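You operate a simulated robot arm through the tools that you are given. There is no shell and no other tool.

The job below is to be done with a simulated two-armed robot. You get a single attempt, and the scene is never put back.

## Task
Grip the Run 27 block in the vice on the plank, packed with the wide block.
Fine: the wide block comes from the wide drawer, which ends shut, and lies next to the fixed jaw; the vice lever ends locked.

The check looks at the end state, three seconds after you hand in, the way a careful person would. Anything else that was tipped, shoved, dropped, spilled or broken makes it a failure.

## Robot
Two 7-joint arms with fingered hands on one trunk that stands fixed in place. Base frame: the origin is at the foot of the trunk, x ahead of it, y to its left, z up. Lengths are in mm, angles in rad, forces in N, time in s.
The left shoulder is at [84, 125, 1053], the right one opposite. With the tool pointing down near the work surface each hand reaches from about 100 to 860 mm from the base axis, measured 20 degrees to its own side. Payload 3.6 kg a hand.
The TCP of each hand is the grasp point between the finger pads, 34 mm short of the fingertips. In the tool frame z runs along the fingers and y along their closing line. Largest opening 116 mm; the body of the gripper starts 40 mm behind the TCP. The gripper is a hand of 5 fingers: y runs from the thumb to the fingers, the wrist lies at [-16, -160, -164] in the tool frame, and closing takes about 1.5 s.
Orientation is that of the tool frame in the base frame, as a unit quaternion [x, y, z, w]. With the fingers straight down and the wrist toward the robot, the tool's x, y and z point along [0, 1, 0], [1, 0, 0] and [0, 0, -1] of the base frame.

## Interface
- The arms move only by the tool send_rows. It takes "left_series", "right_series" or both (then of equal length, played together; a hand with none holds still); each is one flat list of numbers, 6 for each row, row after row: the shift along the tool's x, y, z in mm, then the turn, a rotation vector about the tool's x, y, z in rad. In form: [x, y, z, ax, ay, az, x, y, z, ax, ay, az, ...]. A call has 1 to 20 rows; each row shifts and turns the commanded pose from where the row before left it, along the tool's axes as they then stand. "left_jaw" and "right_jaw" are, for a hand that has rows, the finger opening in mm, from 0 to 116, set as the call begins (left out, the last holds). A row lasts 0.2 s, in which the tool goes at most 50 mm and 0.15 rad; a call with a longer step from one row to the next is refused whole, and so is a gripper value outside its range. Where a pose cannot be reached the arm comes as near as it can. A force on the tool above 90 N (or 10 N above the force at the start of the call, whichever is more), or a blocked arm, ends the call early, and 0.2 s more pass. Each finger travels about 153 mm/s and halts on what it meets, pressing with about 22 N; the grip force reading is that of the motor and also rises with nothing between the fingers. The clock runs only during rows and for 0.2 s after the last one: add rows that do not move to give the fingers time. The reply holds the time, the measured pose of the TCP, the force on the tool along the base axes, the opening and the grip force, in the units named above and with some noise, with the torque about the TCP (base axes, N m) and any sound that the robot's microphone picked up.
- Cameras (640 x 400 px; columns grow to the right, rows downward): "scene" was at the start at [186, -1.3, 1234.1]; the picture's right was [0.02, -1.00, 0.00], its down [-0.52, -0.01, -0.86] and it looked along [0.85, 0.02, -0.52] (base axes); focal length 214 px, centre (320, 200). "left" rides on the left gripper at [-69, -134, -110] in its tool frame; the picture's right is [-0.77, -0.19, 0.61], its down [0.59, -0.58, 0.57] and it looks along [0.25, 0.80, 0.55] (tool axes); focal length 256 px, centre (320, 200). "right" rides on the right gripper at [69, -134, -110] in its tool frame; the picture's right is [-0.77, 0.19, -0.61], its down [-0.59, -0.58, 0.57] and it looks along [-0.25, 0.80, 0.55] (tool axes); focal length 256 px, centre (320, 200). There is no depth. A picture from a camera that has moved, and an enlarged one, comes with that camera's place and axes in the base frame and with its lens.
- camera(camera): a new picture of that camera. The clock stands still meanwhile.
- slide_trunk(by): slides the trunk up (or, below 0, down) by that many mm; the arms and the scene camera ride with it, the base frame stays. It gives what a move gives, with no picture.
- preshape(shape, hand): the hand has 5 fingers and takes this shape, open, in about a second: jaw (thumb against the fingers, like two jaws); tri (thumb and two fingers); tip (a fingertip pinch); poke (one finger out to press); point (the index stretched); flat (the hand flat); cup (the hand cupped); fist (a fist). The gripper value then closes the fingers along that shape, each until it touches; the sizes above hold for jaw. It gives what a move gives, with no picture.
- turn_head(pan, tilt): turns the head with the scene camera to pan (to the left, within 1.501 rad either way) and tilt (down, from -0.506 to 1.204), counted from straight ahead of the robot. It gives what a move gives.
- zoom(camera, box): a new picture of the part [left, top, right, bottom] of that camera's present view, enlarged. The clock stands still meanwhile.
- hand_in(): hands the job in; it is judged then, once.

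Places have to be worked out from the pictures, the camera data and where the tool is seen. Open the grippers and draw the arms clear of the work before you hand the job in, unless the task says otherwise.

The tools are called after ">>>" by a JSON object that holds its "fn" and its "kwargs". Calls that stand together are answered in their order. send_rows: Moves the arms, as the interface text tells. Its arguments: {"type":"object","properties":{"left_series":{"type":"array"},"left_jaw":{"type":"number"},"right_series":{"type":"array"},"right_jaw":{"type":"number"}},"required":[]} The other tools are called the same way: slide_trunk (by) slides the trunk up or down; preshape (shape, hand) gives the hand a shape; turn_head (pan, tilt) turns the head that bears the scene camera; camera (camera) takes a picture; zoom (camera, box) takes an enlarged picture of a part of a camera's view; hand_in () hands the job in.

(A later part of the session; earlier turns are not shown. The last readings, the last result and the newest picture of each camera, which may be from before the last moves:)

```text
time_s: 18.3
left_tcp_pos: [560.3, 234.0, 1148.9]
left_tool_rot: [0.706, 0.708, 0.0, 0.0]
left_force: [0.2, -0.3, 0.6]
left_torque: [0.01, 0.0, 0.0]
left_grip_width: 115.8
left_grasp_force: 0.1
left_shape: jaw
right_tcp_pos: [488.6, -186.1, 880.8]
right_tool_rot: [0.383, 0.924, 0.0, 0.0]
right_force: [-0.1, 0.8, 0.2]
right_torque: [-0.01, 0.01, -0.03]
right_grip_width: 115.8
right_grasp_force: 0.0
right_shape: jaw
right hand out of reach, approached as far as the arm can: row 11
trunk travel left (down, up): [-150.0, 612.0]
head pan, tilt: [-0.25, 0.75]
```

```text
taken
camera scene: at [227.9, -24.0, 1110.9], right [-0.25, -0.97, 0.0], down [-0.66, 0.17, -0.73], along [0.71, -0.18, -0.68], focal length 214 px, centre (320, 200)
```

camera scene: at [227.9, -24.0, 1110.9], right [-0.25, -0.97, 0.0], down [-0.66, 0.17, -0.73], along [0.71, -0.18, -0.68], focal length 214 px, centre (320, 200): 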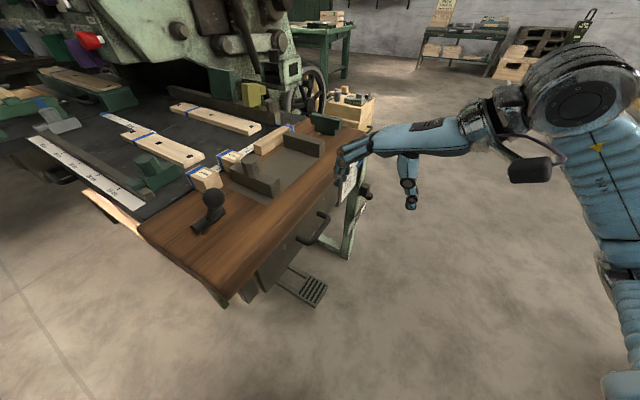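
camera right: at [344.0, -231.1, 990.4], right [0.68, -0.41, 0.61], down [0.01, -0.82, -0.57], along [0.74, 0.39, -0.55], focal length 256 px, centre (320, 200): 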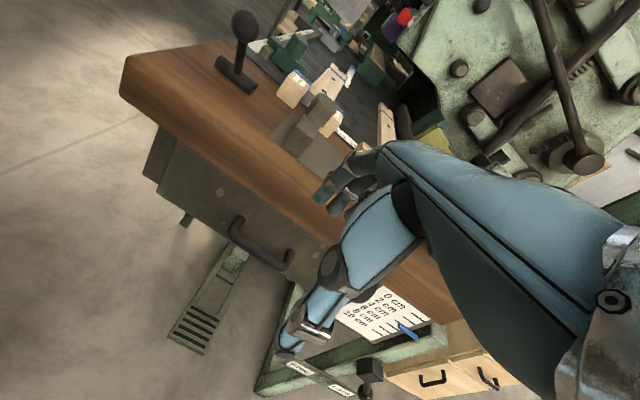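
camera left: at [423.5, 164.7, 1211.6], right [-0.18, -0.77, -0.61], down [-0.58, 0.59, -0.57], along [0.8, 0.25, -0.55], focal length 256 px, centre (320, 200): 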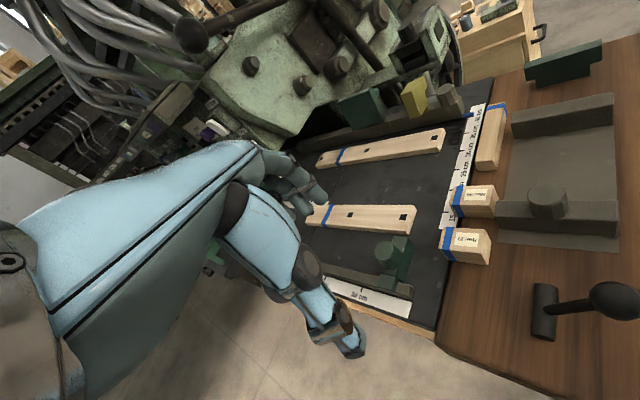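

The arm folded to its limit there since the wrist is too close to the shoulder; a higher trunk gives room. I raise the trunk 150 and then descend again.

>>> {"fn": "slide_trunk", "kwargs": {"by": 150}}

>>> {"fn": "send_rows", "kwargs": {"right_series": [0, 0, 40, 0, 0, 0, 0, 0, 40, 0, 0, 0, 0, 0, 40, 0, 0, 0, 0, 0, 40, 0, 0, 0]}}

```text
time_s: 20.1
left_tcp_pos: [559.0, 232.9, 1298.9]
left_tool_rot: [0.707, 0.708, -0.002, -0.001]
left_force: [0.6, 0.4, 0.0]
left_torque: [0.02, 0.03, 0.02]
left_grip_width: 116.1
left_grasp_force: 0.0
left_shape: jaw
right_tcp_pos: [445.7, -186.1, 1097.7]
right_tool_rot: [0.382, 0.92, 0.033, 0.08]
right_force: [-0.5, -0.1, 0.6]
right_torque: [-0.04, -0.03, 0.0]
right_grip_width: 115.8
right_grasp_force: 0.0
right_shape: jaw
trunk travel left (down, up): [-300.0, 462.0]
head pan, tilt: [-0.25, 0.75]
```

```text
time_s: 21.1
left_tcp_pos: [558.9, 234.8, 1300.2]
left_tool_rot: [0.706, 0.708, -0.001, 0.0]
left_force: [0.3, 0.0, 0.0]
left_torque: [-0.02, 0.0, -0.01]
left_grip_width: 115.9
left_grasp_force: 0.0
left_shape: jaw
right_tcp_pos: [472.4, -173.6, 956.0]
right_tool_rot: [0.382, 0.92, 0.033, 0.079]
right_force: [0.2, -0.4, 0.0]
right_torque: [0.01, -0.01, 0.03]
right_grip_width: 116.1
right_grasp_force: 0.0
right_shape: jaw
right hand out of reach, approached as far as the arm can: row 1, 2
trunk travel left (down, up): [-300.0, 462.0]
head pan, tilt: [-0.25, 0.75]
```

The wrist tilted a bit while clipped, but it's moving again. Now I rotate the right hand to the handle-grasp attitude (fingers nearly horizontal toward the drawer, thumb below) while still high and clear.

>>> {"fn": "send_rows", "kwargs": {"right_series": [0, 0, 0, -0.13175, 0.01142, 0.0085, 0, 0, 0, -0.13175, 0.01142, 0.0085, 0, 0, 0, -0.13175, 0.01142, 0.0085, 0, 0, 0, -0.13175, 0.01142, 0.0085, 0, 0, 0, -0.13175, 0.01142, 0.0085, 0, 0, 0, -0.13175, 0.01142, 0.0085, 0, 0, 0, -0.13175, 0.01142, 0.0085, 0, 0, 0, -0.13175, 0.01142, 0.0085, 0, 0, 0, -0.13175, 0.01142, 0.0085]}}

>>> {"fn": "camera", "kwargs": {"camera": "scene"}}

>>> {"fn": "camera", "kwargs": {"camera": "right"}}

```text
time_s: 23.1
left_tcp_pos: [559.3, 232.7, 1298.4]
left_tool_rot: [0.706, 0.708, -0.001, 0.0]
left_force: [-0.5, -1.1, 0.4]
left_torque: [-0.02, 0.04, 0.01]
left_grip_width: 115.9
left_grasp_force: 0.1
left_shape: jaw
right_tcp_pos: [472.6, -171.9, 956.2]
right_tool_rot: [0.302, 0.732, 0.564, 0.234]
right_force: [-0.9, 0.5, -0.1]
right_torque: [0.0, -0.02, 0.02]
right_grip_width: 115.9
right_grasp_force: 0.0
right_shape: jaw
trunk travel left (down, up): [-300.0, 462.0]
head pan, tilt: [-0.25, 0.75]
```

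```text
taken
camera scene: at [155.4, -23.8, 1267.8], right [-0.25, -0.97, 0.0], down [-0.66, 0.17, -0.73], along [0.71, -0.18, -0.68], focal length 214 px, centre (320, 200)
```

scene: 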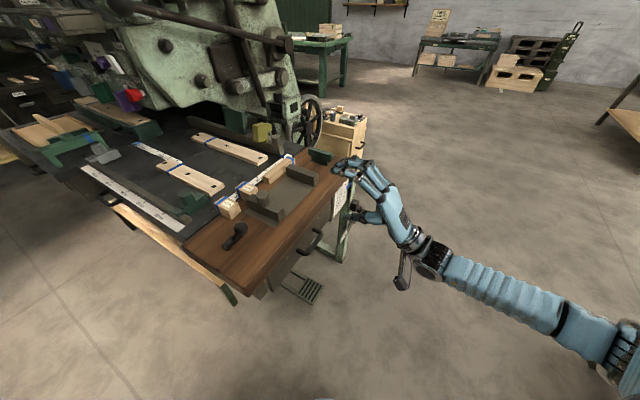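

```text
taken
camera right: at [322.6, -222.2, 854.5], right [0.16, -0.93, 0.34], down [0.7, -0.14, -0.7], along [0.7, 0.35, 0.63], focal length 256 px, centre (320, 200)
```

right: 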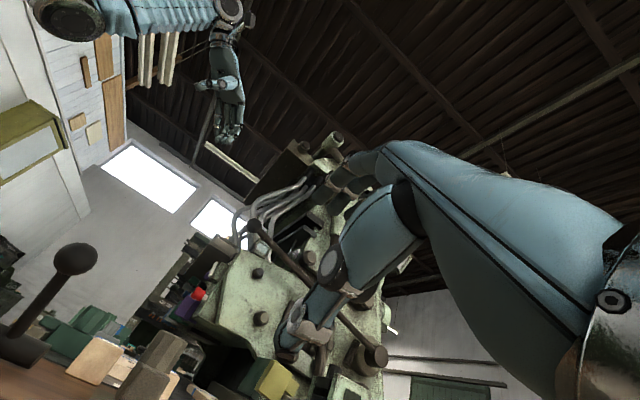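

Attitude is as planned (tool z ≈ (0.68, 0.68, −0.25)). Zooming on the hand to see the finger layout.

>>> {"fn": "zoom", "kwargs": {"camera": "scene", "box": [290, 140, 450, 300]}}

```text
2.50 times, centred on (370, 220) of scene
camera zoom: at [155.4, -23.8, 1267.8], right [-0.25, -0.97, 0.0], down [-0.66, 0.17, -0.73], along [0.71, -0.18, -0.68], focal length 536 px, centre (195, 150)
```

zoom: 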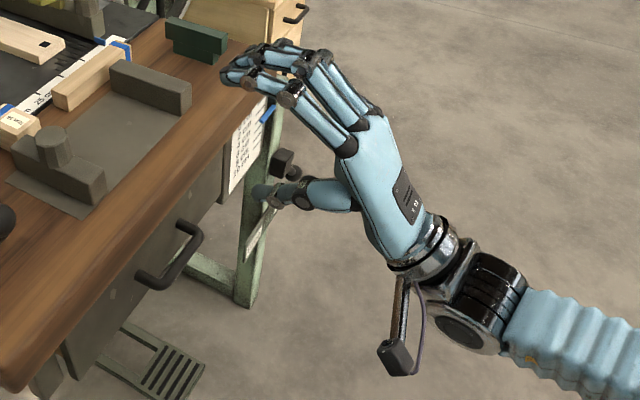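

Combining views, the bar centre is about (562, −106, 690) with the plank underside near z≈763. I lower the right hand to a pre-grasp 110 mm out from the bar with the fingers closed to 50 mm.

>>> {"fn": "send_rows", "kwargs": {"right_series": [-3.3, -45.7, 13, 0, 0, 0, -3.3, -45.7, 13, 0, 0, 0, -3.3, -45.7, 13, 0, 0, 0, -3.3, -45.7, 13, 0, 0, 0, -3.3, -45.7, 13, 0, 0, 0, 0, 0, 0, 0, 0, 0], "right_jaw": 50}}

>>> {"fn": "zoom", "kwargs": {"camera": "scene", "box": [240, 180, 440, 305]}}

>>> {"fn": "camera", "kwargs": {"camera": "left"}}

>>> {"fn": "camera", "kwargs": {"camera": "right"}}

```text
time_s: 24.5
left_tcp_pos: [559.8, 232.6, 1299.6]
left_tool_rot: [0.706, 0.709, -0.001, -0.001]
left_force: [-0.2, 0.3, 0.1]
left_torque: [0.01, 0.0, 0.03]
left_grip_width: 115.8
left_grasp_force: 0.0
left_shape: jaw
right_tcp_pos: [486.8, -181.8, 720.3]
right_tool_rot: [0.303, 0.732, 0.563, 0.234]
right_force: [0.3, 0.2, 0.8]
right_torque: [-0.01, 0.01, 0.0]
right_grip_width: 50.2
right_grasp_force: 0.0
right_shape: jaw
trunk travel left (down, up): [-300.0, 462.0]
head pan, tilt: [-0.25, 0.75]
```

```text
3.20 times, centred on (340, 242) of scene
camera zoom: at [154.9, -24.2, 1267.9], right [-0.25, -0.97, 0.0], down [-0.66, 0.17, -0.73], along [0.71, -0.18, -0.68], focal length 686 px, centre (256, 64)
```

zoom: 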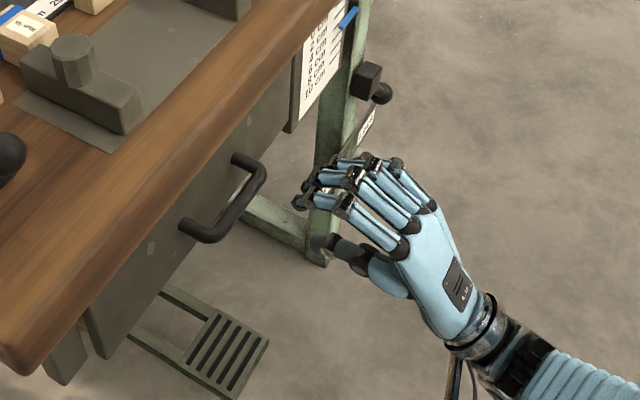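

```text
taken
camera left: at [426.4, 164.1, 1410.0], right [-0.19, -0.77, -0.61], down [-0.58, 0.59, -0.57], along [0.79, 0.25, -0.55], focal length 256 px, centre (320, 200)
```

left: 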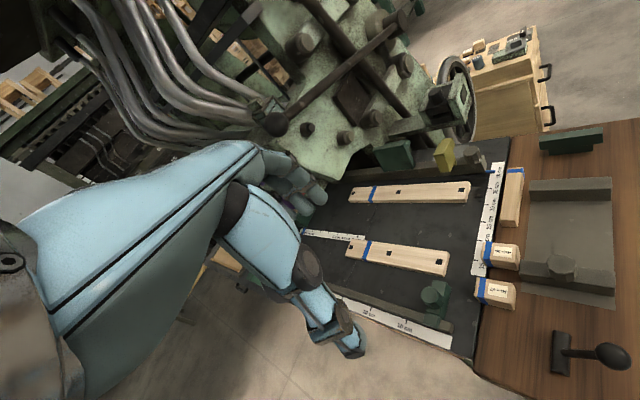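

```text
taken
camera right: at [337.9, -232.8, 619.1], right [0.16, -0.93, 0.34], down [0.7, -0.14, -0.7], along [0.7, 0.35, 0.63], focal length 256 px, centre (320, 200)
```

right: 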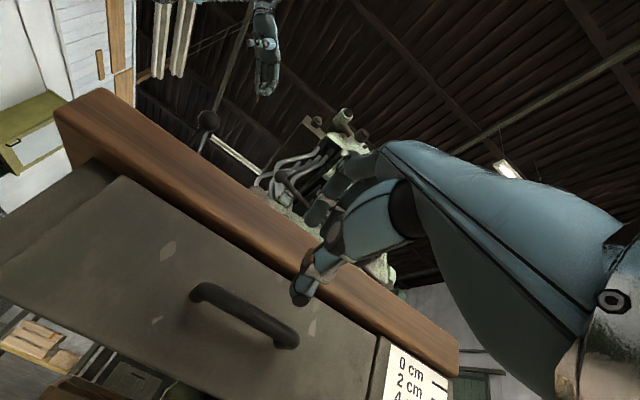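

The right wrist camera now sees the handle directly and puts the bar lower, around (566, −106, 670). I move closer by about 70 mm and re-measure.

>>> {"fn": "send_rows", "kwargs": {"right_series": [-1.2, -10, 34.5, 0, 0, 0, -1.2, -10, 34.5, 0, 0, 0]}}

>>> {"fn": "camera", "kwargs": {"camera": "right"}}

>>> {"fn": "zoom", "kwargs": {"camera": "scene", "box": [270, 200, 390, 275]}}

```text
time_s: 25.1
left_tcp_pos: [559.1, 233.0, 1300.3]
left_tool_rot: [0.707, 0.707, 0.0, -0.001]
left_force: [1.2, 0.0, 0.8]
left_torque: [-0.01, 0.03, 0.02]
left_grip_width: 116.1
left_grasp_force: 0.2
left_shape: jaw
right_tcp_pos: [506.9, -154.9, 709.0]
right_tool_rot: [0.303, 0.733, 0.562, 0.234]
right_force: [0.7, -1.1, -0.8]
right_torque: [0.0, -0.02, 0.04]
right_grip_width: 50.4
right_grasp_force: 0.1
right_shape: jaw
right hand out of reach, approached as far as the arm can: row 1, 2
trunk travel left (down, up): [-300.0, 462.0]
head pan, tilt: [-0.25, 0.75]
```

```text
taken
camera right: at [357.6, -203.4, 606.6], right [0.16, -0.93, 0.34], down [0.7, -0.14, -0.7], along [0.7, 0.35, 0.63], focal length 256 px, centre (320, 200)
```

right: 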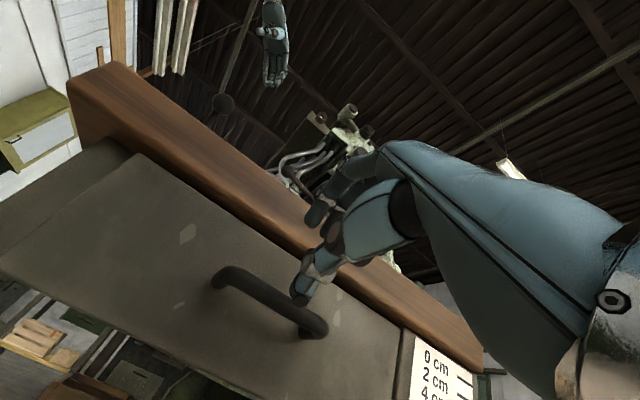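

```text
5.33 times, centred on (330, 238) of scene
camera zoom: at [154.9, -24.3, 1267.8], right [-0.25, -0.97, 0.0], down [-0.66, 0.17, -0.73], along [0.71, -0.18, -0.68], focal length 1144 px, centre (267, 0)
```

zoom: 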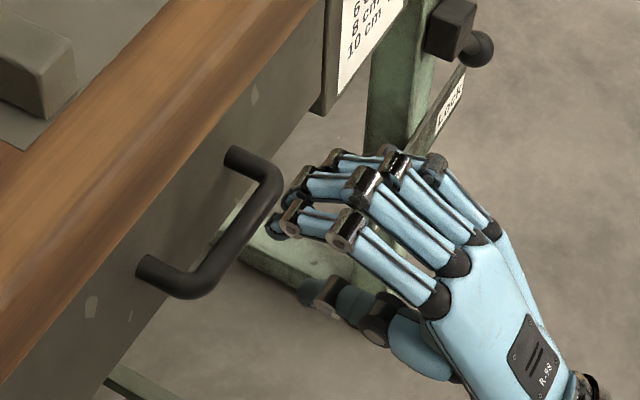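

The arm reached its limit at this trunk height, so I back off and up, then lower the trunk 100 to bring the shoulder nearer. The bar is consistently at z≈670.

>>> {"fn": "send_rows", "kwargs": {"right_series": [0, 0, -40, 0, 0, 0, 0, 0, -40, 0, 0, 0, 0, 48.3, -13, 0, 0, 0, 0, 48.3, -13, 0, 0, 0]}}

>>> {"fn": "slide_trunk", "kwargs": {"by": -100}}

```text
time_s: 26.1
left_tcp_pos: [559.3, 233.5, 1300.0]
left_tool_rot: [0.706, 0.708, -0.001, 0.0]
left_force: [0.2, -0.5, -0.5]
left_torque: [0.01, -0.03, -0.04]
left_grip_width: 115.9
left_grasp_force: 0.0
left_shape: jaw
right_tcp_pos: [451.6, -206.0, 828.0]
right_tool_rot: [0.304, 0.733, 0.561, 0.233]
right_force: [0.6, -0.3, -0.1]
right_torque: [-0.05, 0.02, 0.0]
right_grip_width: 50.1
right_grasp_force: 0.0
right_shape: jaw
trunk travel left (down, up): [-300.0, 462.0]
head pan, tilt: [-0.25, 0.75]
```

```text
time_s: 27.4
left_tcp_pos: [557.8, 233.1, 1200.9]
left_tool_rot: [0.706, 0.708, 0.0, 0.0]
left_force: [-0.3, -0.9, -0.5]
left_torque: [0.0, -0.01, 0.05]
left_grip_width: 116.0
left_grasp_force: 0.0
left_shape: jaw
right_tcp_pos: [451.1, -207.5, 728.8]
right_tool_rot: [0.302, 0.733, 0.563, 0.233]
right_force: [-0.6, 0.2, -0.1]
right_torque: [0.0, 0.03, 0.04]
right_grip_width: 50.2
right_grasp_force: 0.0
right_shape: jaw
trunk travel left (down, up): [-200.0, 562.0]
head pan, tilt: [-0.25, 0.75]
```

Trunk is at net −50 and the hand at (451, −207, 729). I approach again to about 45 mm short of the bar.

>>> {"fn": "send_rows", "kwargs": {"right_series": [-2.7, -5.5, 39.6, 0, 0, 0, -2.7, -5.5, 39.6, 0, 0, 0, -2.7, -5.5, 39.6, 0, 0, 0]}}

>>> {"fn": "camera", "kwargs": {"camera": "right"}}

>>> {"fn": "zoom", "kwargs": {"camera": "scene", "box": [260, 190, 420, 290]}}

```text
time_s: 28.2
left_tcp_pos: [559.0, 233.4, 1199.7]
left_tool_rot: [0.707, 0.708, -0.001, 0.001]
left_force: [-0.3, -0.5, 0.5]
left_torque: [0.02, 0.01, 0.03]
left_grip_width: 115.9
left_grasp_force: 0.1
left_shape: jaw
right_tcp_pos: [535.5, -135.8, 680.8]
right_tool_rot: [0.303, 0.733, 0.562, 0.234]
right_force: [0.2, 0.0, -0.2]
right_torque: [0.02, -0.02, -0.01]
right_grip_width: 50.1
right_grasp_force: 0.1
right_shape: jaw
trunk travel left (down, up): [-200.0, 562.0]
head pan, tilt: [-0.25, 0.75]
```

```text
taken
camera right: at [386.0, -184.1, 579.6], right [0.16, -0.93, 0.34], down [0.7, -0.14, -0.7], along [0.7, 0.35, 0.62], focal length 256 px, centre (320, 200)
```

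right: 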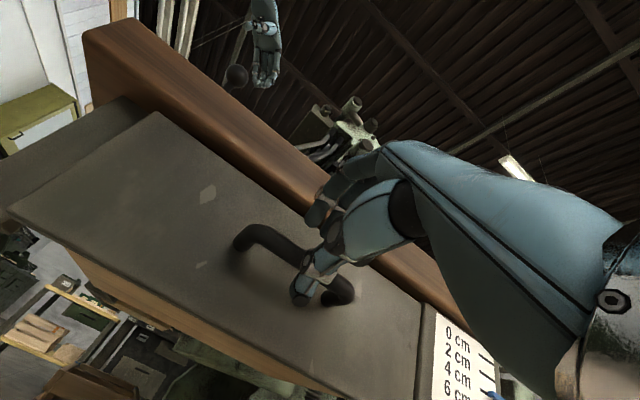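

```text
4.00 times, centred on (340, 240) of scene
camera zoom: at [201.0, -23.1, 1164.0], right [-0.25, -0.97, 0.0], down [-0.66, 0.17, -0.73], along [0.71, -0.18, -0.68], focal length 858 px, centre (240, 40)
```

zoom: 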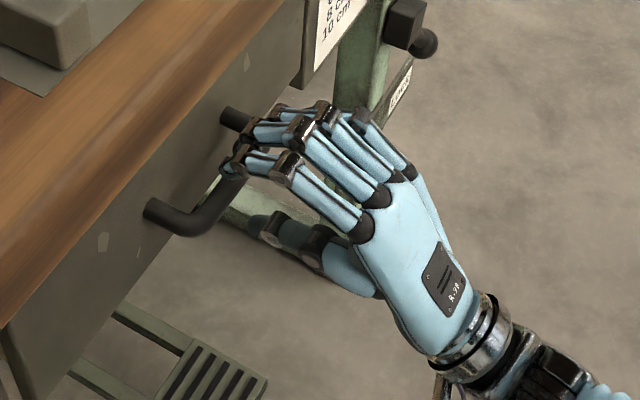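

The hand straddles the bar's height (bar ≈ q 320–325, z 670–685; TCP at q 283, z 681). I advance the last ~28 mm slowly, then close on the bar.

>>> {"fn": "send_rows", "kwargs": {"right_series": [0, 0, 7, 0, 0, 0, 0, 0, 7, 0, 0, 0, 0, 0, 7, 0, 0, 0, 0, 0, 7, 0, 0, 0]}}

>>> {"fn": "zoom", "kwargs": {"camera": "scene", "box": [260, 190, 420, 290]}}

>>> {"fn": "camera", "kwargs": {"camera": "right"}}

```text
time_s: 29.2
left_tcp_pos: [560.0, 235.2, 1200.3]
left_tool_rot: [0.707, 0.707, -0.001, 0.0]
left_force: [0.2, 0.2, 0.3]
left_torque: [0.0, -0.02, 0.0]
left_grip_width: 115.9
left_grasp_force: 0.1
left_shape: jaw
right_tcp_pos: [553.4, -115.9, 673.8]
right_tool_rot: [0.304, 0.733, 0.562, 0.234]
right_force: [0.1, -0.1, 1.4]
right_torque: [0.01, 0.0, -0.02]
right_grip_width: 50.1
right_grasp_force: 0.1
right_shape: jaw
trunk travel left (down, up): [-200.0, 562.0]
head pan, tilt: [-0.25, 0.75]
```

```text
4.00 times, centred on (340, 240) of scene
camera zoom: at [200.7, -23.7, 1164.1], right [-0.25, -0.97, 0.0], down [-0.66, 0.17, -0.73], along [0.71, -0.18, -0.68], focal length 858 px, centre (240, 40)
```

zoom: 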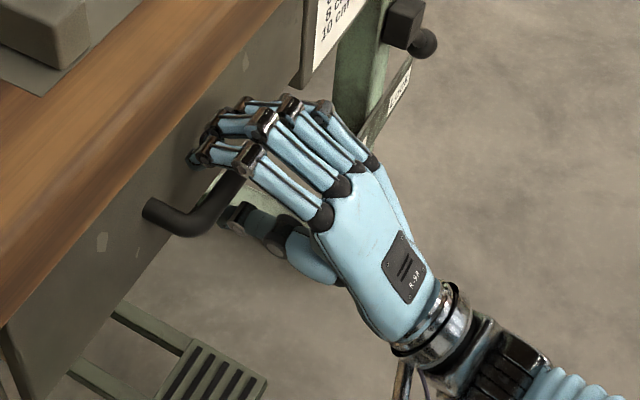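

```text
taken
camera right: at [404.6, -165.5, 572.1], right [0.16, -0.93, 0.34], down [0.7, -0.14, -0.7], along [0.7, 0.35, 0.63], focal length 256 px, centre (320, 200)
```

right: 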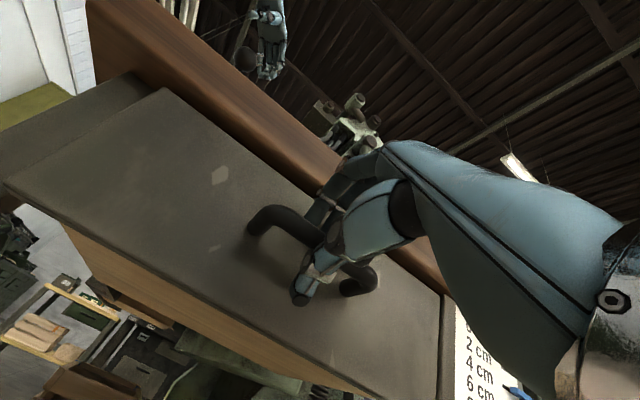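

Thumb is under and fingers over the bar, with no contact force yet. I close the hand now.

>>> {"fn": "send_rows", "kwargs": {"right_series": [0, 0, 0, 0, 0, 0, 0, 0, 0, 0, 0, 0, 0, 0, 0, 0, 0, 0, 0, 0, 0, 0, 0, 0, 0, 0, 0, 0, 0, 0, 0, 0, 0, 0, 0, 0], "right_jaw": 0}}

>>> {"fn": "zoom", "kwargs": {"camera": "scene", "box": [260, 190, 420, 290]}}

>>> {"fn": "camera", "kwargs": {"camera": "right"}}

```text
time_s: 30.6
left_tcp_pos: [560.0, 233.4, 1199.5]
left_tool_rot: [0.707, 0.708, -0.002, 0.0]
left_force: [-0.8, 0.5, -0.9]
left_torque: [0.01, 0.03, 0.02]
left_grip_width: 116.1
left_grasp_force: 0.0
left_shape: jaw
right_tcp_pos: [554.8, -116.2, 673.6]
right_tool_rot: [0.303, 0.733, 0.563, 0.234]
right_force: [1.3, 0.0, 4.8]
right_torque: [-0.04, -0.21, -0.01]
right_grip_width: 10.1
right_grasp_force: 0.0
right_shape: jaw
trunk travel left (down, up): [-200.0, 562.0]
head pan, tilt: [-0.25, 0.75]
```

```text
4.00 times, centred on (340, 240) of scene
camera zoom: at [200.3, -23.6, 1164.2], right [-0.25, -0.97, 0.0], down [-0.66, 0.17, -0.73], along [0.71, -0.18, -0.68], focal length 858 px, centre (240, 40)
```

zoom: 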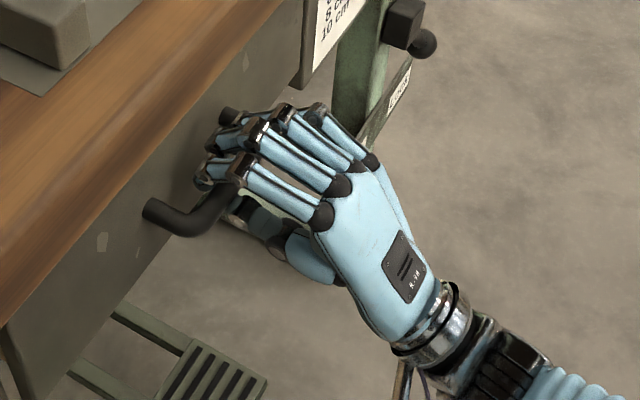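

```text
taken
camera right: at [404.6, -165.5, 572.5], right [0.16, -0.93, 0.34], down [0.7, -0.14, -0.7], along [0.7, 0.35, 0.63], focal length 256 px, centre (320, 200)
```

right: 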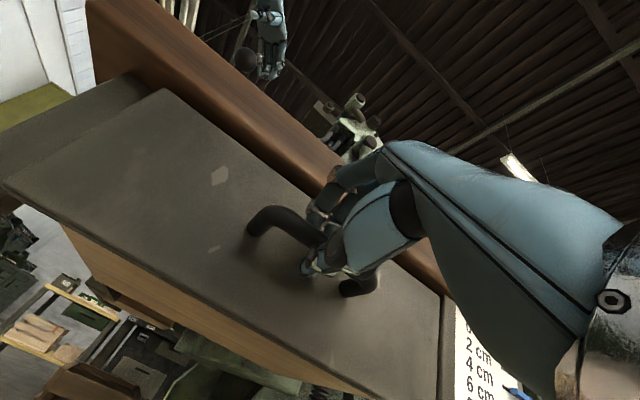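

The fingers closed around the bar to 10 mm with a small reaction force. I pull gently outward along −e2 by 40 mm.

>>> {"fn": "send_rows", "kwargs": {"right_series": [0, 0, 0, 0, 0, 0, 0, -2.59, -9.66, 0, 0, 0, 0, -2.59, -9.66, 0, 0, 0, 0, -2.59, -9.66, 0, 0, 0, 0, -2.59, -9.66, 0, 0, 0]}}

>>> {"fn": "zoom", "kwargs": {"camera": "scene", "box": [260, 190, 420, 290]}}

>>> {"fn": "camera", "kwargs": {"camera": "right"}}

```text
time_s: 31.8
left_tcp_pos: [559.3, 231.5, 1199.9]
left_tool_rot: [0.707, 0.708, -0.001, -0.001]
left_force: [-0.5, -0.9, -0.2]
left_torque: [0.0, 0.0, 0.01]
left_grip_width: 115.7
left_grasp_force: 0.0
left_shape: jaw
right_tcp_pos: [524.6, -144.8, 674.3]
right_tool_rot: [0.303, 0.733, 0.562, 0.234]
right_force: [1.3, 0.3, 4.3]
right_torque: [0.0, -0.17, -0.07]
right_grip_width: 9.5
right_grasp_force: 0.1
right_shape: jaw
trunk travel left (down, up): [-200.0, 562.0]
head pan, tilt: [-0.25, 0.75]
```

```text
4.00 times, centred on (340, 240) of scene
camera zoom: at [200.1, -24.0, 1164.2], right [-0.25, -0.97, 0.0], down [-0.66, 0.17, -0.73], along [0.71, -0.18, -0.68], focal length 858 px, centre (240, 40)
```

zoom: 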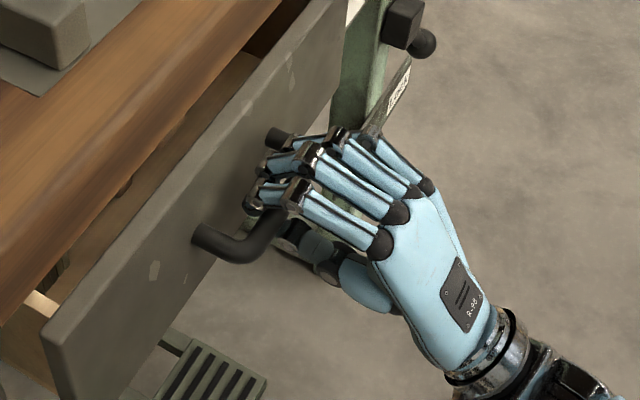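

```text
taken
camera right: at [375.3, -194.4, 572.5], right [0.16, -0.93, 0.34], down [0.7, -0.14, -0.7], along [0.7, 0.35, 0.63], focal length 256 px, centre (320, 200)
```

right: 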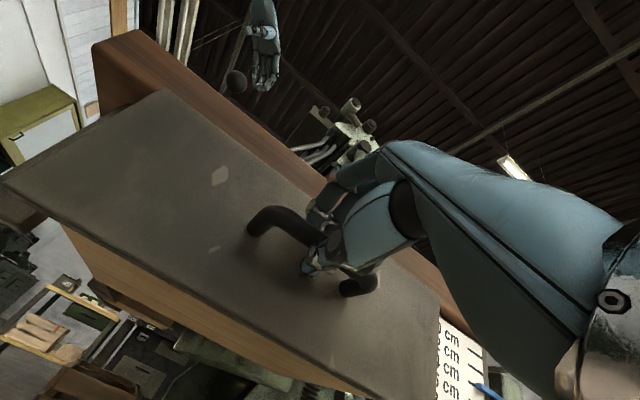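

The drawer is sliding open with the hand. I pull another 100 mm and look inside.

>>> {"fn": "send_rows", "kwargs": {"right_series": [0, -2.59, -9.66, 0, 0, 0, 0, -3.88, -14.5, 0, 0, 0, 0, -3.88, -14.5, 0, 0, 0, 0, -3.88, -14.5, 0, 0, 0, 0, -3.88, -14.5, 0, 0, 0, 0, -3.88, -14.5, 0, 0, 0, 0, -3.88, -14.5, 0, 0, 0]}}

>>> {"fn": "camera", "kwargs": {"camera": "scene"}}

>>> {"fn": "zoom", "kwargs": {"camera": "scene", "box": [180, 160, 420, 310]}}

```text
time_s: 33.4
left_tcp_pos: [559.4, 233.4, 1199.1]
left_tool_rot: [0.707, 0.707, 0.0, -0.002]
left_force: [-1.0, -0.2, -0.2]
left_torque: [-0.01, 0.04, 0.01]
left_grip_width: 116.2
left_grasp_force: 0.1
left_shape: jaw
right_tcp_pos: [453.5, -216.1, 673.6]
right_tool_rot: [0.304, 0.732, 0.563, 0.235]
right_force: [-0.1, -1.8, 4.5]
right_torque: [-0.02, -0.16, -0.09]
right_grip_width: 10.1
right_grasp_force: 0.0
right_shape: jaw
trunk travel left (down, up): [-200.0, 562.0]
head pan, tilt: [-0.25, 0.75]
```

```text
taken
camera scene: at [200.1, -24.2, 1164.2], right [-0.25, -0.97, 0.0], down [-0.66, 0.17, -0.73], along [0.71, -0.18, -0.68], focal length 214 px, centre (320, 200)
```

scene: 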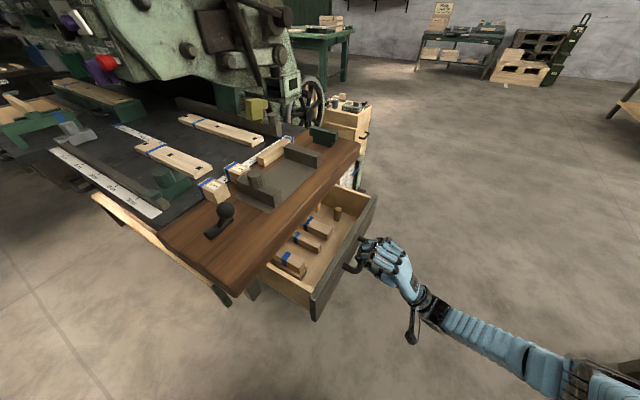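

```text
2.67 times, centred on (300, 235) of scene
camera zoom: at [200.1, -24.2, 1164.2], right [-0.25, -0.97, 0.0], down [-0.66, 0.17, -0.73], along [0.71, -0.18, -0.68], focal length 572 px, centre (373, 107)
```

zoom: 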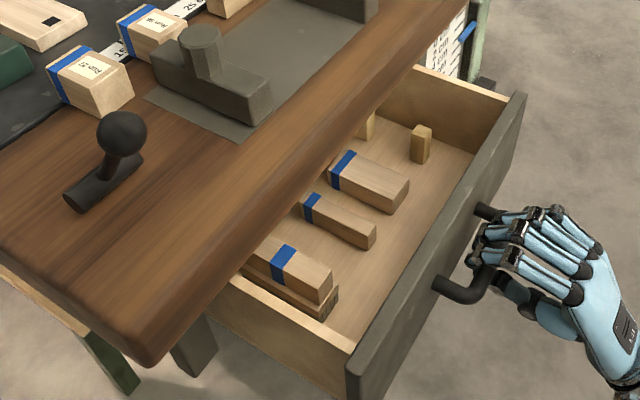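

The drawer is open ~140 mm and holds several taped blocks of different widths. Zooming to compare them.

>>> {"fn": "zoom", "kwargs": {"camera": "scene", "box": [265, 190, 361, 250]}}

>>> {"fn": "zoom", "kwargs": {"camera": "scene", "box": [255, 230, 335, 290]}}

```text
6.67 times, centred on (313, 220) of scene
camera zoom: at [200.1, -24.2, 1164.2], right [-0.25, -0.97, 0.0], down [-0.66, 0.17, -0.73], along [0.71, -0.18, -0.68], focal length 1430 px, centre (367, 67)
```

zoom: 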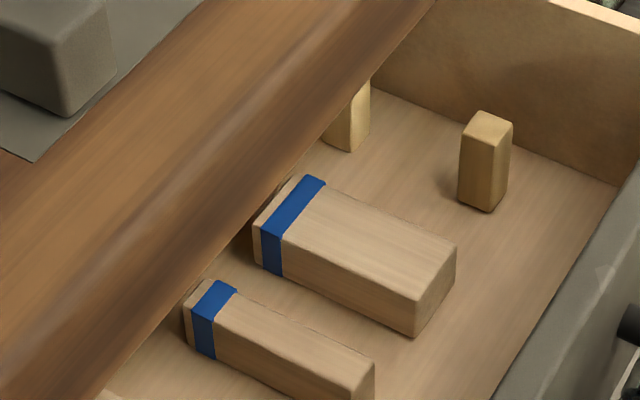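

```text
6.67 times, centred on (295, 260) of scene
camera zoom: at [200.1, -24.2, 1164.2], right [-0.25, -0.97, 0.0], down [-0.66, 0.17, -0.73], along [0.71, -0.18, -0.68], focal length 1430 px, centre (487, -200)
```

zoom: 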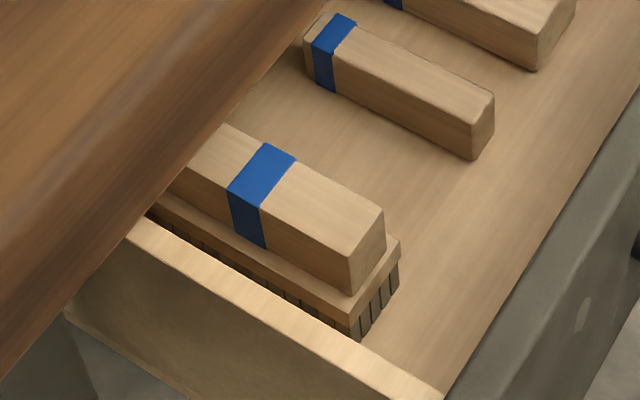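

The right block in the drawer (≈34 mm wide vs ≈20 for the middle one) is the wide block; its back half is still beneath the plank. I pull the drawer out a further 80 mm, watching the force.

>>> {"fn": "send_rows", "kwargs": {"right_series": [0, -2.59, -9.66, 0, 0, 0, 0, -3.88, -14.5, 0, 0, 0, 0, -3.88, -14.5, 0, 0, 0, 0, -2.59, -9.66, 0, 0, 0, 0, -2.59, -9.66, 0, 0, 0, 0, -2.59, -9.66, 0, 0, 0, 0, -2.59, -9.66, 0, 0, 0]}}

>>> {"fn": "zoom", "kwargs": {"camera": "scene", "box": [180, 160, 420, 310]}}

```text
time_s: 35.0
left_tcp_pos: [560.1, 233.5, 1200.2]
left_tool_rot: [0.706, 0.708, 0.0, -0.001]
left_force: [-0.4, -0.2, 0.6]
left_torque: [0.03, -0.01, 0.05]
left_grip_width: 115.7
left_grasp_force: 0.0
left_shape: jaw
right_tcp_pos: [398.9, -271.7, 673.6]
right_tool_rot: [0.303, 0.733, 0.562, 0.233]
right_force: [1.9, 0.7, 3.6]
right_torque: [-0.06, -0.15, -0.01]
right_grip_width: 10.5
right_grasp_force: 0.1
right_shape: jaw
trunk travel left (down, up): [-200.0, 562.0]
head pan, tilt: [-0.25, 0.75]
```

```text
2.67 times, centred on (300, 235) of scene
camera zoom: at [200.2, -23.9, 1164.2], right [-0.25, -0.97, 0.0], down [-0.66, 0.17, -0.73], along [0.71, -0.18, -0.68], focal length 572 px, centre (373, 107)
```

zoom: 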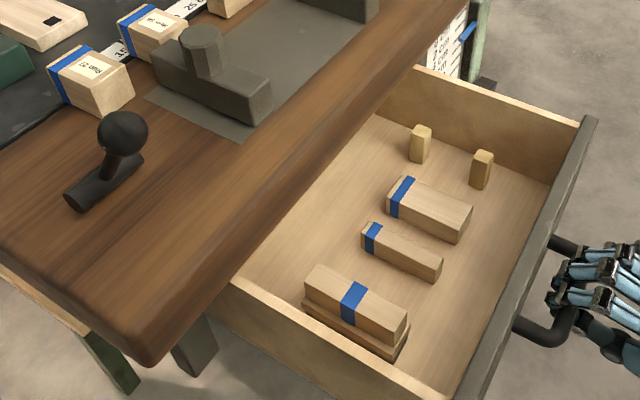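

The drawer is out 220 mm and the wide block is fully exposed. I open the hand to release the bar and back away along the finger direction.

>>> {"fn": "send_rows", "kwargs": {"right_series": [0, 0, 0, 0, 0, 0, 0, 0, 0, 0, 0, 0, 0, 0, 0, 0, 0, 0, 0, 0, 0, 0, 0, 0, 0, 0, -10, 0, 0, 0, 0, 0, -20, 0, 0, 0, 0, 0, -30, 0, 0, 0, 0, 0, -30, 0, 0, 0], "right_jaw": 56}}

>>> {"fn": "camera", "kwargs": {"camera": "scene"}}

```text
time_s: 36.8
left_tcp_pos: [558.7, 231.9, 1200.3]
left_tool_rot: [0.706, 0.708, 0.0, -0.001]
left_force: [-0.7, -0.1, -0.3]
left_torque: [-0.01, -0.03, 0.03]
left_grip_width: 116.0
left_grasp_force: 0.1
left_shape: jaw
right_tcp_pos: [335.7, -333.3, 698.0]
right_tool_rot: [0.303, 0.732, 0.564, 0.234]
right_force: [-0.1, -0.3, -0.1]
right_torque: [-0.02, -0.01, -0.02]
right_grip_width: 56.1
right_grasp_force: 0.0
right_shape: jaw
trunk travel left (down, up): [-200.0, 562.0]
head pan, tilt: [-0.25, 0.75]
```

```text
taken
camera scene: at [200.3, -24.2, 1164.1], right [-0.25, -0.97, 0.0], down [-0.66, 0.17, -0.73], along [0.71, -0.18, -0.68], focal length 214 px, centre (320, 200)
```

scene: 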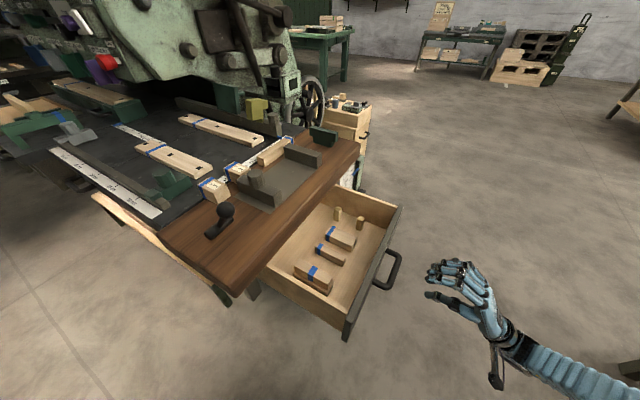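

Drawer released cleanly. I raise the trunk 50 (to net 0), lift the right hand 200 mm and try the "tri" shape in free air to see its width.

>>> {"fn": "slide_trunk", "kwargs": {"by": 50}}

>>> {"fn": "send_rows", "kwargs": {"right_series": [0, 48.3, -12.95, 0, 0, 0, 0, 48.3, -12.95, 0, 0, 0, 0, 48.3, -12.95, 0, 0, 0, 0, 48.3, -12.95, 0, 0, 0]}}

>>> {"fn": "preshape", "kwargs": {"shape": "tri", "hand": "right"}}

>>> {"fn": "camera", "kwargs": {"camera": "scene"}}

>>> {"fn": "zoom", "kwargs": {"camera": "scene", "box": [260, 190, 420, 290]}}

```text
time_s: 37.7
left_tcp_pos: [560.0, 233.3, 1249.9]
left_tool_rot: [0.706, 0.708, -0.001, -0.001]
left_force: [-0.4, -0.6, -0.5]
left_torque: [-0.01, 0.01, -0.01]
left_grip_width: 115.7
left_grasp_force: 0.1
left_shape: jaw
right_tcp_pos: [336.5, -332.4, 746.3]
right_tool_rot: [0.303, 0.733, 0.563, 0.233]
right_force: [0.0, -0.7, -0.9]
right_torque: [0.03, 0.01, -0.02]
right_grip_width: 55.9
right_grasp_force: 0.0
right_shape: jaw
trunk travel left (down, up): [-250.0, 512.0]
head pan, tilt: [-0.25, 0.75]
```

```text
time_s: 38.7
left_tcp_pos: [559.0, 234.2, 1249.4]
left_tool_rot: [0.706, 0.708, -0.001, 0.0]
left_force: [-0.1, 0.1, 0.3]
left_torque: [-0.04, -0.02, 0.01]
left_grip_width: 115.8
left_grasp_force: 0.1
left_shape: jaw
right_tcp_pos: [335.7, -332.4, 946.0]
right_tool_rot: [0.303, 0.733, 0.562, 0.233]
right_force: [0.5, -0.3, -0.1]
right_torque: [-0.04, 0.0, 0.01]
right_grip_width: 56.1
right_grasp_force: 0.0
right_shape: jaw
trunk travel left (down, up): [-250.0, 512.0]
head pan, tilt: [-0.25, 0.75]
```

```text
time_s: 39.6
left_tcp_pos: [560.5, 233.4, 1249.4]
left_tool_rot: [0.707, 0.707, -0.001, -0.001]
left_force: [-0.8, 0.1, 0.5]
left_torque: [-0.02, -0.01, 0.0]
left_grip_width: 115.8
left_grasp_force: 0.1
left_shape: jaw
right_tcp_pos: [335.9, -332.3, 947.0]
right_tool_rot: [0.304, 0.733, 0.562, 0.234]
right_force: [0.3, -0.3, 0.2]
right_torque: [0.03, 0.0, -0.04]
right_grip_width: 116.0
right_grasp_force: 0.0
right_shape: tri
trunk travel left (down, up): [-250.0, 512.0]
head pan, tilt: [-0.25, 0.75]
```

```text
taken
camera scene: at [176.3, -24.0, 1216.3], right [-0.25, -0.97, 0.0], down [-0.66, 0.17, -0.73], along [0.71, -0.18, -0.68], focal length 214 px, centre (320, 200)
```

scene: 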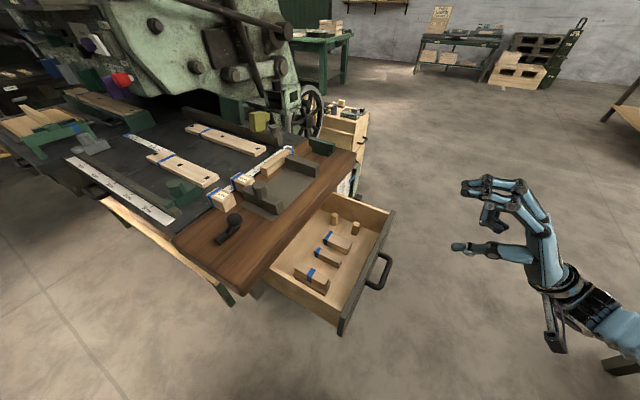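

```text
4.00 times, centred on (340, 240) of scene
camera zoom: at [176.3, -24.0, 1216.3], right [-0.25, -0.97, 0.0], down [-0.66, 0.17, -0.73], along [0.71, -0.18, -0.68], focal length 858 px, centre (240, 40)
```

zoom: 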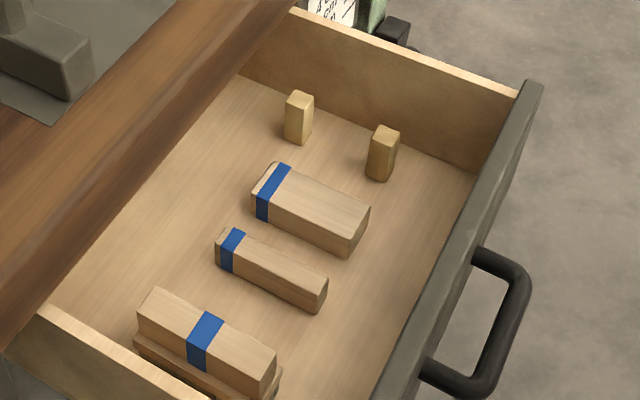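

The drawer interior is clear to see. Zooming onto the hand in "tri" shape.

>>> {"fn": "zoom", "kwargs": {"camera": "scene", "box": [440, 160, 600, 260]}}

>>> {"fn": "camera", "kwargs": {"camera": "right"}}

```text
4.00 times, centred on (520, 210) of scene
camera zoom: at [176.3, -24.0, 1216.3], right [-0.25, -0.97, 0.0], down [-0.66, 0.17, -0.73], along [0.71, -0.18, -0.68], focal length 858 px, centre (-480, 160)
```

zoom: 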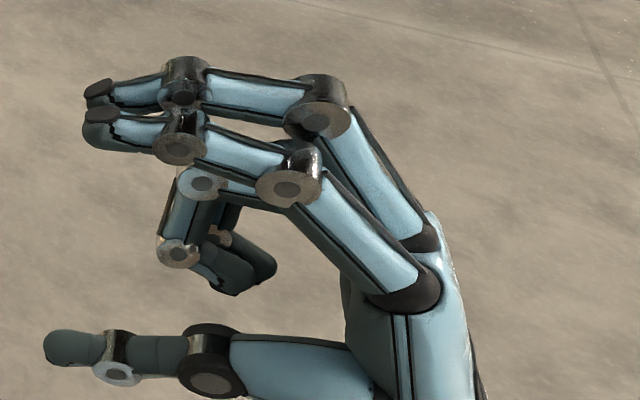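

```text
taken
camera right: at [186.0, -382.3, 844.5], right [0.16, -0.93, 0.34], down [0.7, -0.14, -0.7], along [0.7, 0.35, 0.63], focal length 256 px, centre (320, 200)
```

right: 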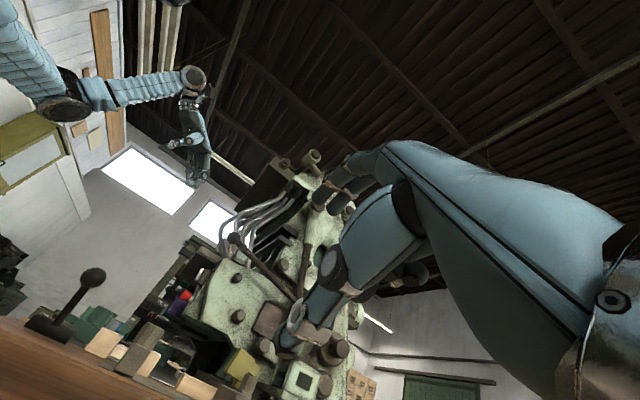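

"Tri" gives index+middle against the thumb, about 45 mm wide and centred near x=0 — suitable. I zoom on the wide block to locate it precisely.

>>> {"fn": "zoom", "kwargs": {"camera": "scene", "box": [292, 212, 372, 262]}}

>>> {"fn": "zoom", "kwargs": {"camera": "left", "box": [500, 200, 640, 400]}}

```text
8.00 times, centred on (332, 237) of scene
camera zoom: at [176.3, -24.0, 1216.3], right [-0.25, -0.97, 0.0], down [-0.66, 0.17, -0.73], along [0.71, -0.18, -0.68], focal length 1716 px, centre (224, -96)
```

zoom: 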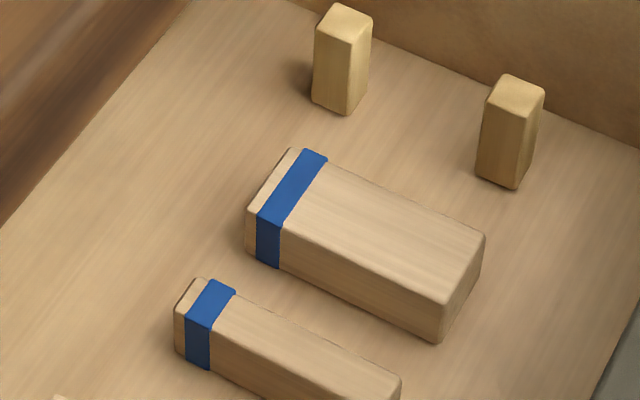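

```text
2.00 times, centred on (570, 300) of left
camera zoom: at [426.6, 164.4, 1359.8], right [-0.19, -0.77, -0.61], down [-0.58, 0.59, -0.57], along [0.79, 0.25, -0.56], focal length 512 px, centre (-180, 0)
```

zoom: 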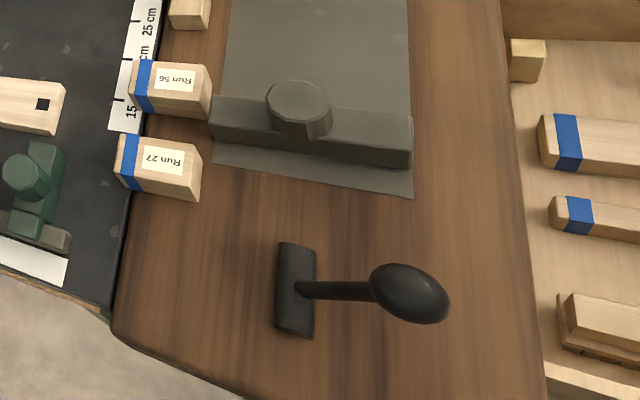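

Floor depth of the drawer is still uncertain (z≈620–665), so I move the right hand over the block and turn the fingers down to view it from the wrist camera too.

>>> {"fn": "send_rows", "kwargs": {"right_series": [-6.7, 3.1, 42, 0, 0, 0, -6.7, 3.1, 42, 0, 0, 0, -6.7, 3.1, 42, 0, 0, 0, -6.7, 3.1, 42, 0, 0, 0, -6.7, 3.1, 42, 0, 0, 0, -6.7, 3.1, 42, 0, 0, 0, 0, 0, 0, 0.1454, 0, 0, 0, 0, 0, 0.1454, 0, 0, 0, 0, 0, 0.1454, 0, 0, 0, 0, 0, 0.1454, 0, 0, 0, 0, 0, 0.1454, 0, 0, 0, 0, 0, 0.1454, 0, 0, 0, 0, 0, 0.1454, 0, 0, 0, 0, 0, 0.1454, 0, 0, 0, 0, 0, 0.1454, 0, 0]}}

>>> {"fn": "camera", "kwargs": {"camera": "right"}}

>>> {"fn": "camera", "kwargs": {"camera": "scene"}}

```text
time_s: 42.8
left_tcp_pos: [564.1, 233.1, 1247.5]
left_tool_rot: [0.708, 0.706, -0.002, -0.002]
left_force: [1.1, -1.8, -1.9]
left_torque: [0.05, 0.04, 0.02]
left_grip_width: 115.8
left_grasp_force: 0.1
left_shape: jaw
right_tcp_pos: [544.7, -172.5, 866.6]
right_tool_rot: [0.383, 0.923, 0.02, -0.015]
right_force: [5.5, 2.0, 14.3]
right_torque: [-0.64, 0.52, 0.19]
right_grip_width: 115.6
right_grasp_force: 0.0
right_shape: tri
right hand out of reach, approached as far as the arm can: row 14, 15
trunk travel left (down, up): [-250.0, 512.0]
head pan, tilt: [-0.25, 0.75]
```

```text
taken
camera right: at [400.9, -223.7, 975.3], right [0.68, -0.44, 0.58], down [0.0, -0.8, -0.6], along [0.73, 0.41, -0.54], focal length 256 px, centre (320, 200)
```

right: 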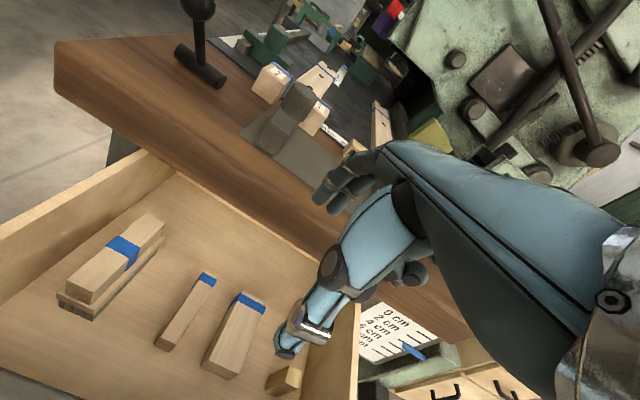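

```text
taken
camera scene: at [180.5, -23.7, 1215.8], right [-0.25, -0.97, 0.0], down [-0.66, 0.17, -0.73], along [0.71, -0.18, -0.68], focal length 214 px, centre (320, 200)
```

scene: 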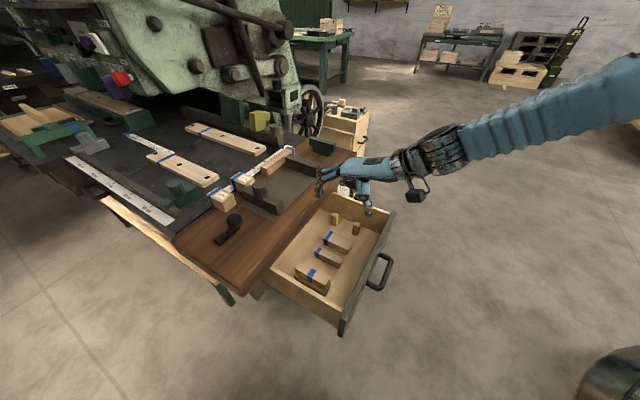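

The arm swung through an awkward configuration and the reading shows some force, possibly inertial. I hold still briefly and recheck.

>>> {"fn": "send_rows", "kwargs": {"right_series": [0, 0, 0, 0, 0, 0, 0, 0, 0, 0, 0, 0]}}

>>> {"fn": "zoom", "kwargs": {"camera": "scene", "box": [280, 130, 440, 230]}}

```text
time_s: 43.4
left_tcp_pos: [558.7, 234.6, 1247.8]
left_tool_rot: [0.706, 0.708, -0.001, -0.001]
left_force: [-0.6, 0.1, 0.0]
left_torque: [-0.01, -0.05, 0.03]
left_grip_width: 116.0
left_grasp_force: 0.1
left_shape: jaw
right_tcp_pos: [548.4, -168.1, 886.8]
right_tool_rot: [0.377, 0.926, 0.028, 0.005]
right_force: [0.5, 0.1, -0.8]
right_torque: [0.02, 0.0, 0.0]
right_grip_width: 116.0
right_grasp_force: 0.0
right_shape: tri
trunk travel left (down, up): [-250.0, 512.0]
head pan, tilt: [-0.25, 0.75]
```

```text
4.00 times, centred on (360, 180) of scene
camera zoom: at [176.2, -23.8, 1216.3], right [-0.25, -0.97, 0.0], down [-0.66, 0.17, -0.73], along [0.71, -0.18, -0.68], focal length 858 px, centre (160, 280)
```

zoom: 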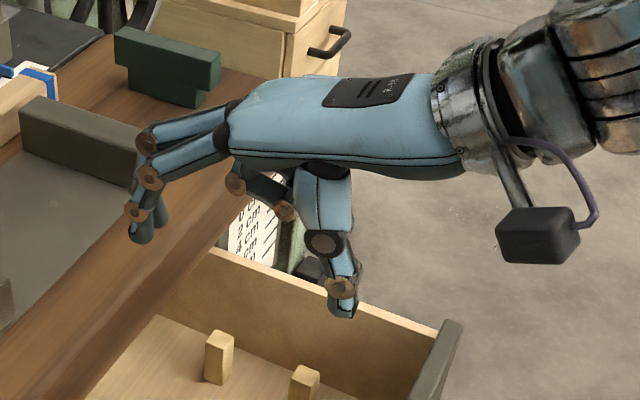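

No force now, so it was inertial. I take a fresh wrist picture for triangulating the wide block.

>>> {"fn": "camera", "kwargs": {"camera": "right"}}

>>> {"fn": "zoom", "kwargs": {"camera": "right", "box": [120, 230, 360, 400]}}

>>> {"fn": "zoom", "kwargs": {"camera": "scene", "box": [292, 212, 372, 262]}}

```text
taken
camera right: at [400.9, -220.2, 989.3], right [0.66, -0.43, 0.61], down [0.04, -0.8, -0.6], along [0.75, 0.42, -0.51], focal length 256 px, centre (320, 200)
```

right: 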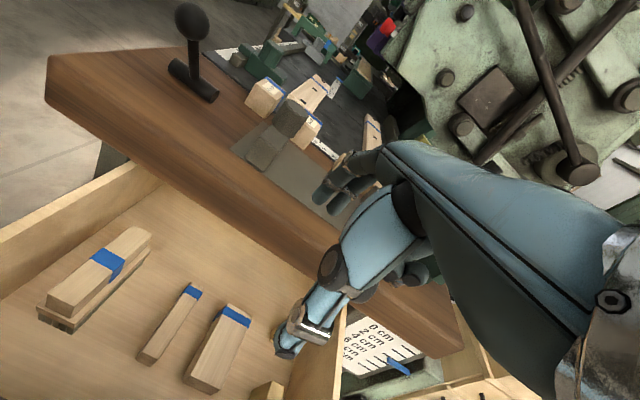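

```text
2.35 times, centred on (240, 315) of right
camera zoom: at [400.9, -220.2, 989.3], right [0.66, -0.43, 0.61], down [0.04, -0.8, -0.6], along [0.75, 0.42, -0.51], focal length 602 px, centre (508, -71)
```

zoom: 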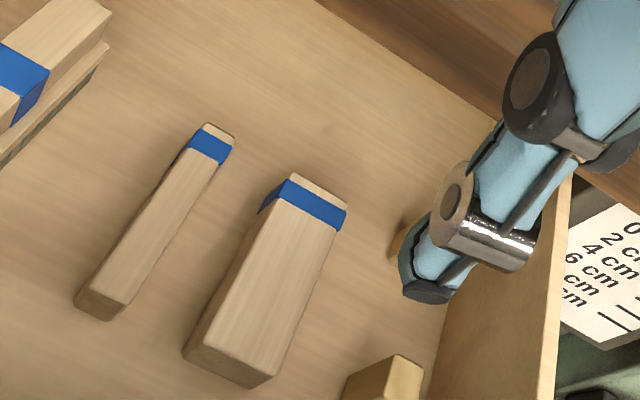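

```text
8.00 times, centred on (332, 237) of scene
camera zoom: at [176.2, -23.8, 1216.3], right [-0.25, -0.97, 0.0], down [-0.66, 0.17, -0.73], along [0.71, -0.18, -0.68], focal length 1716 px, centre (224, -96)
```

zoom: 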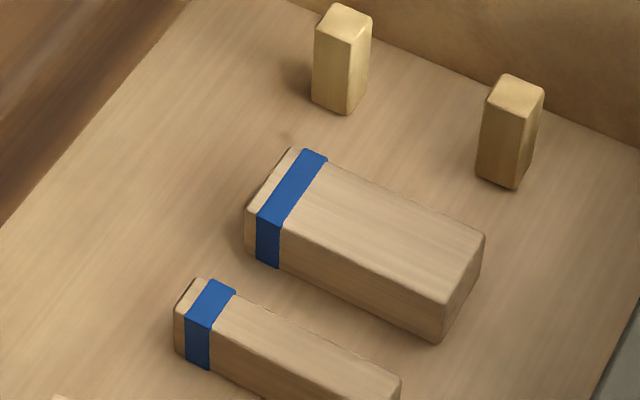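

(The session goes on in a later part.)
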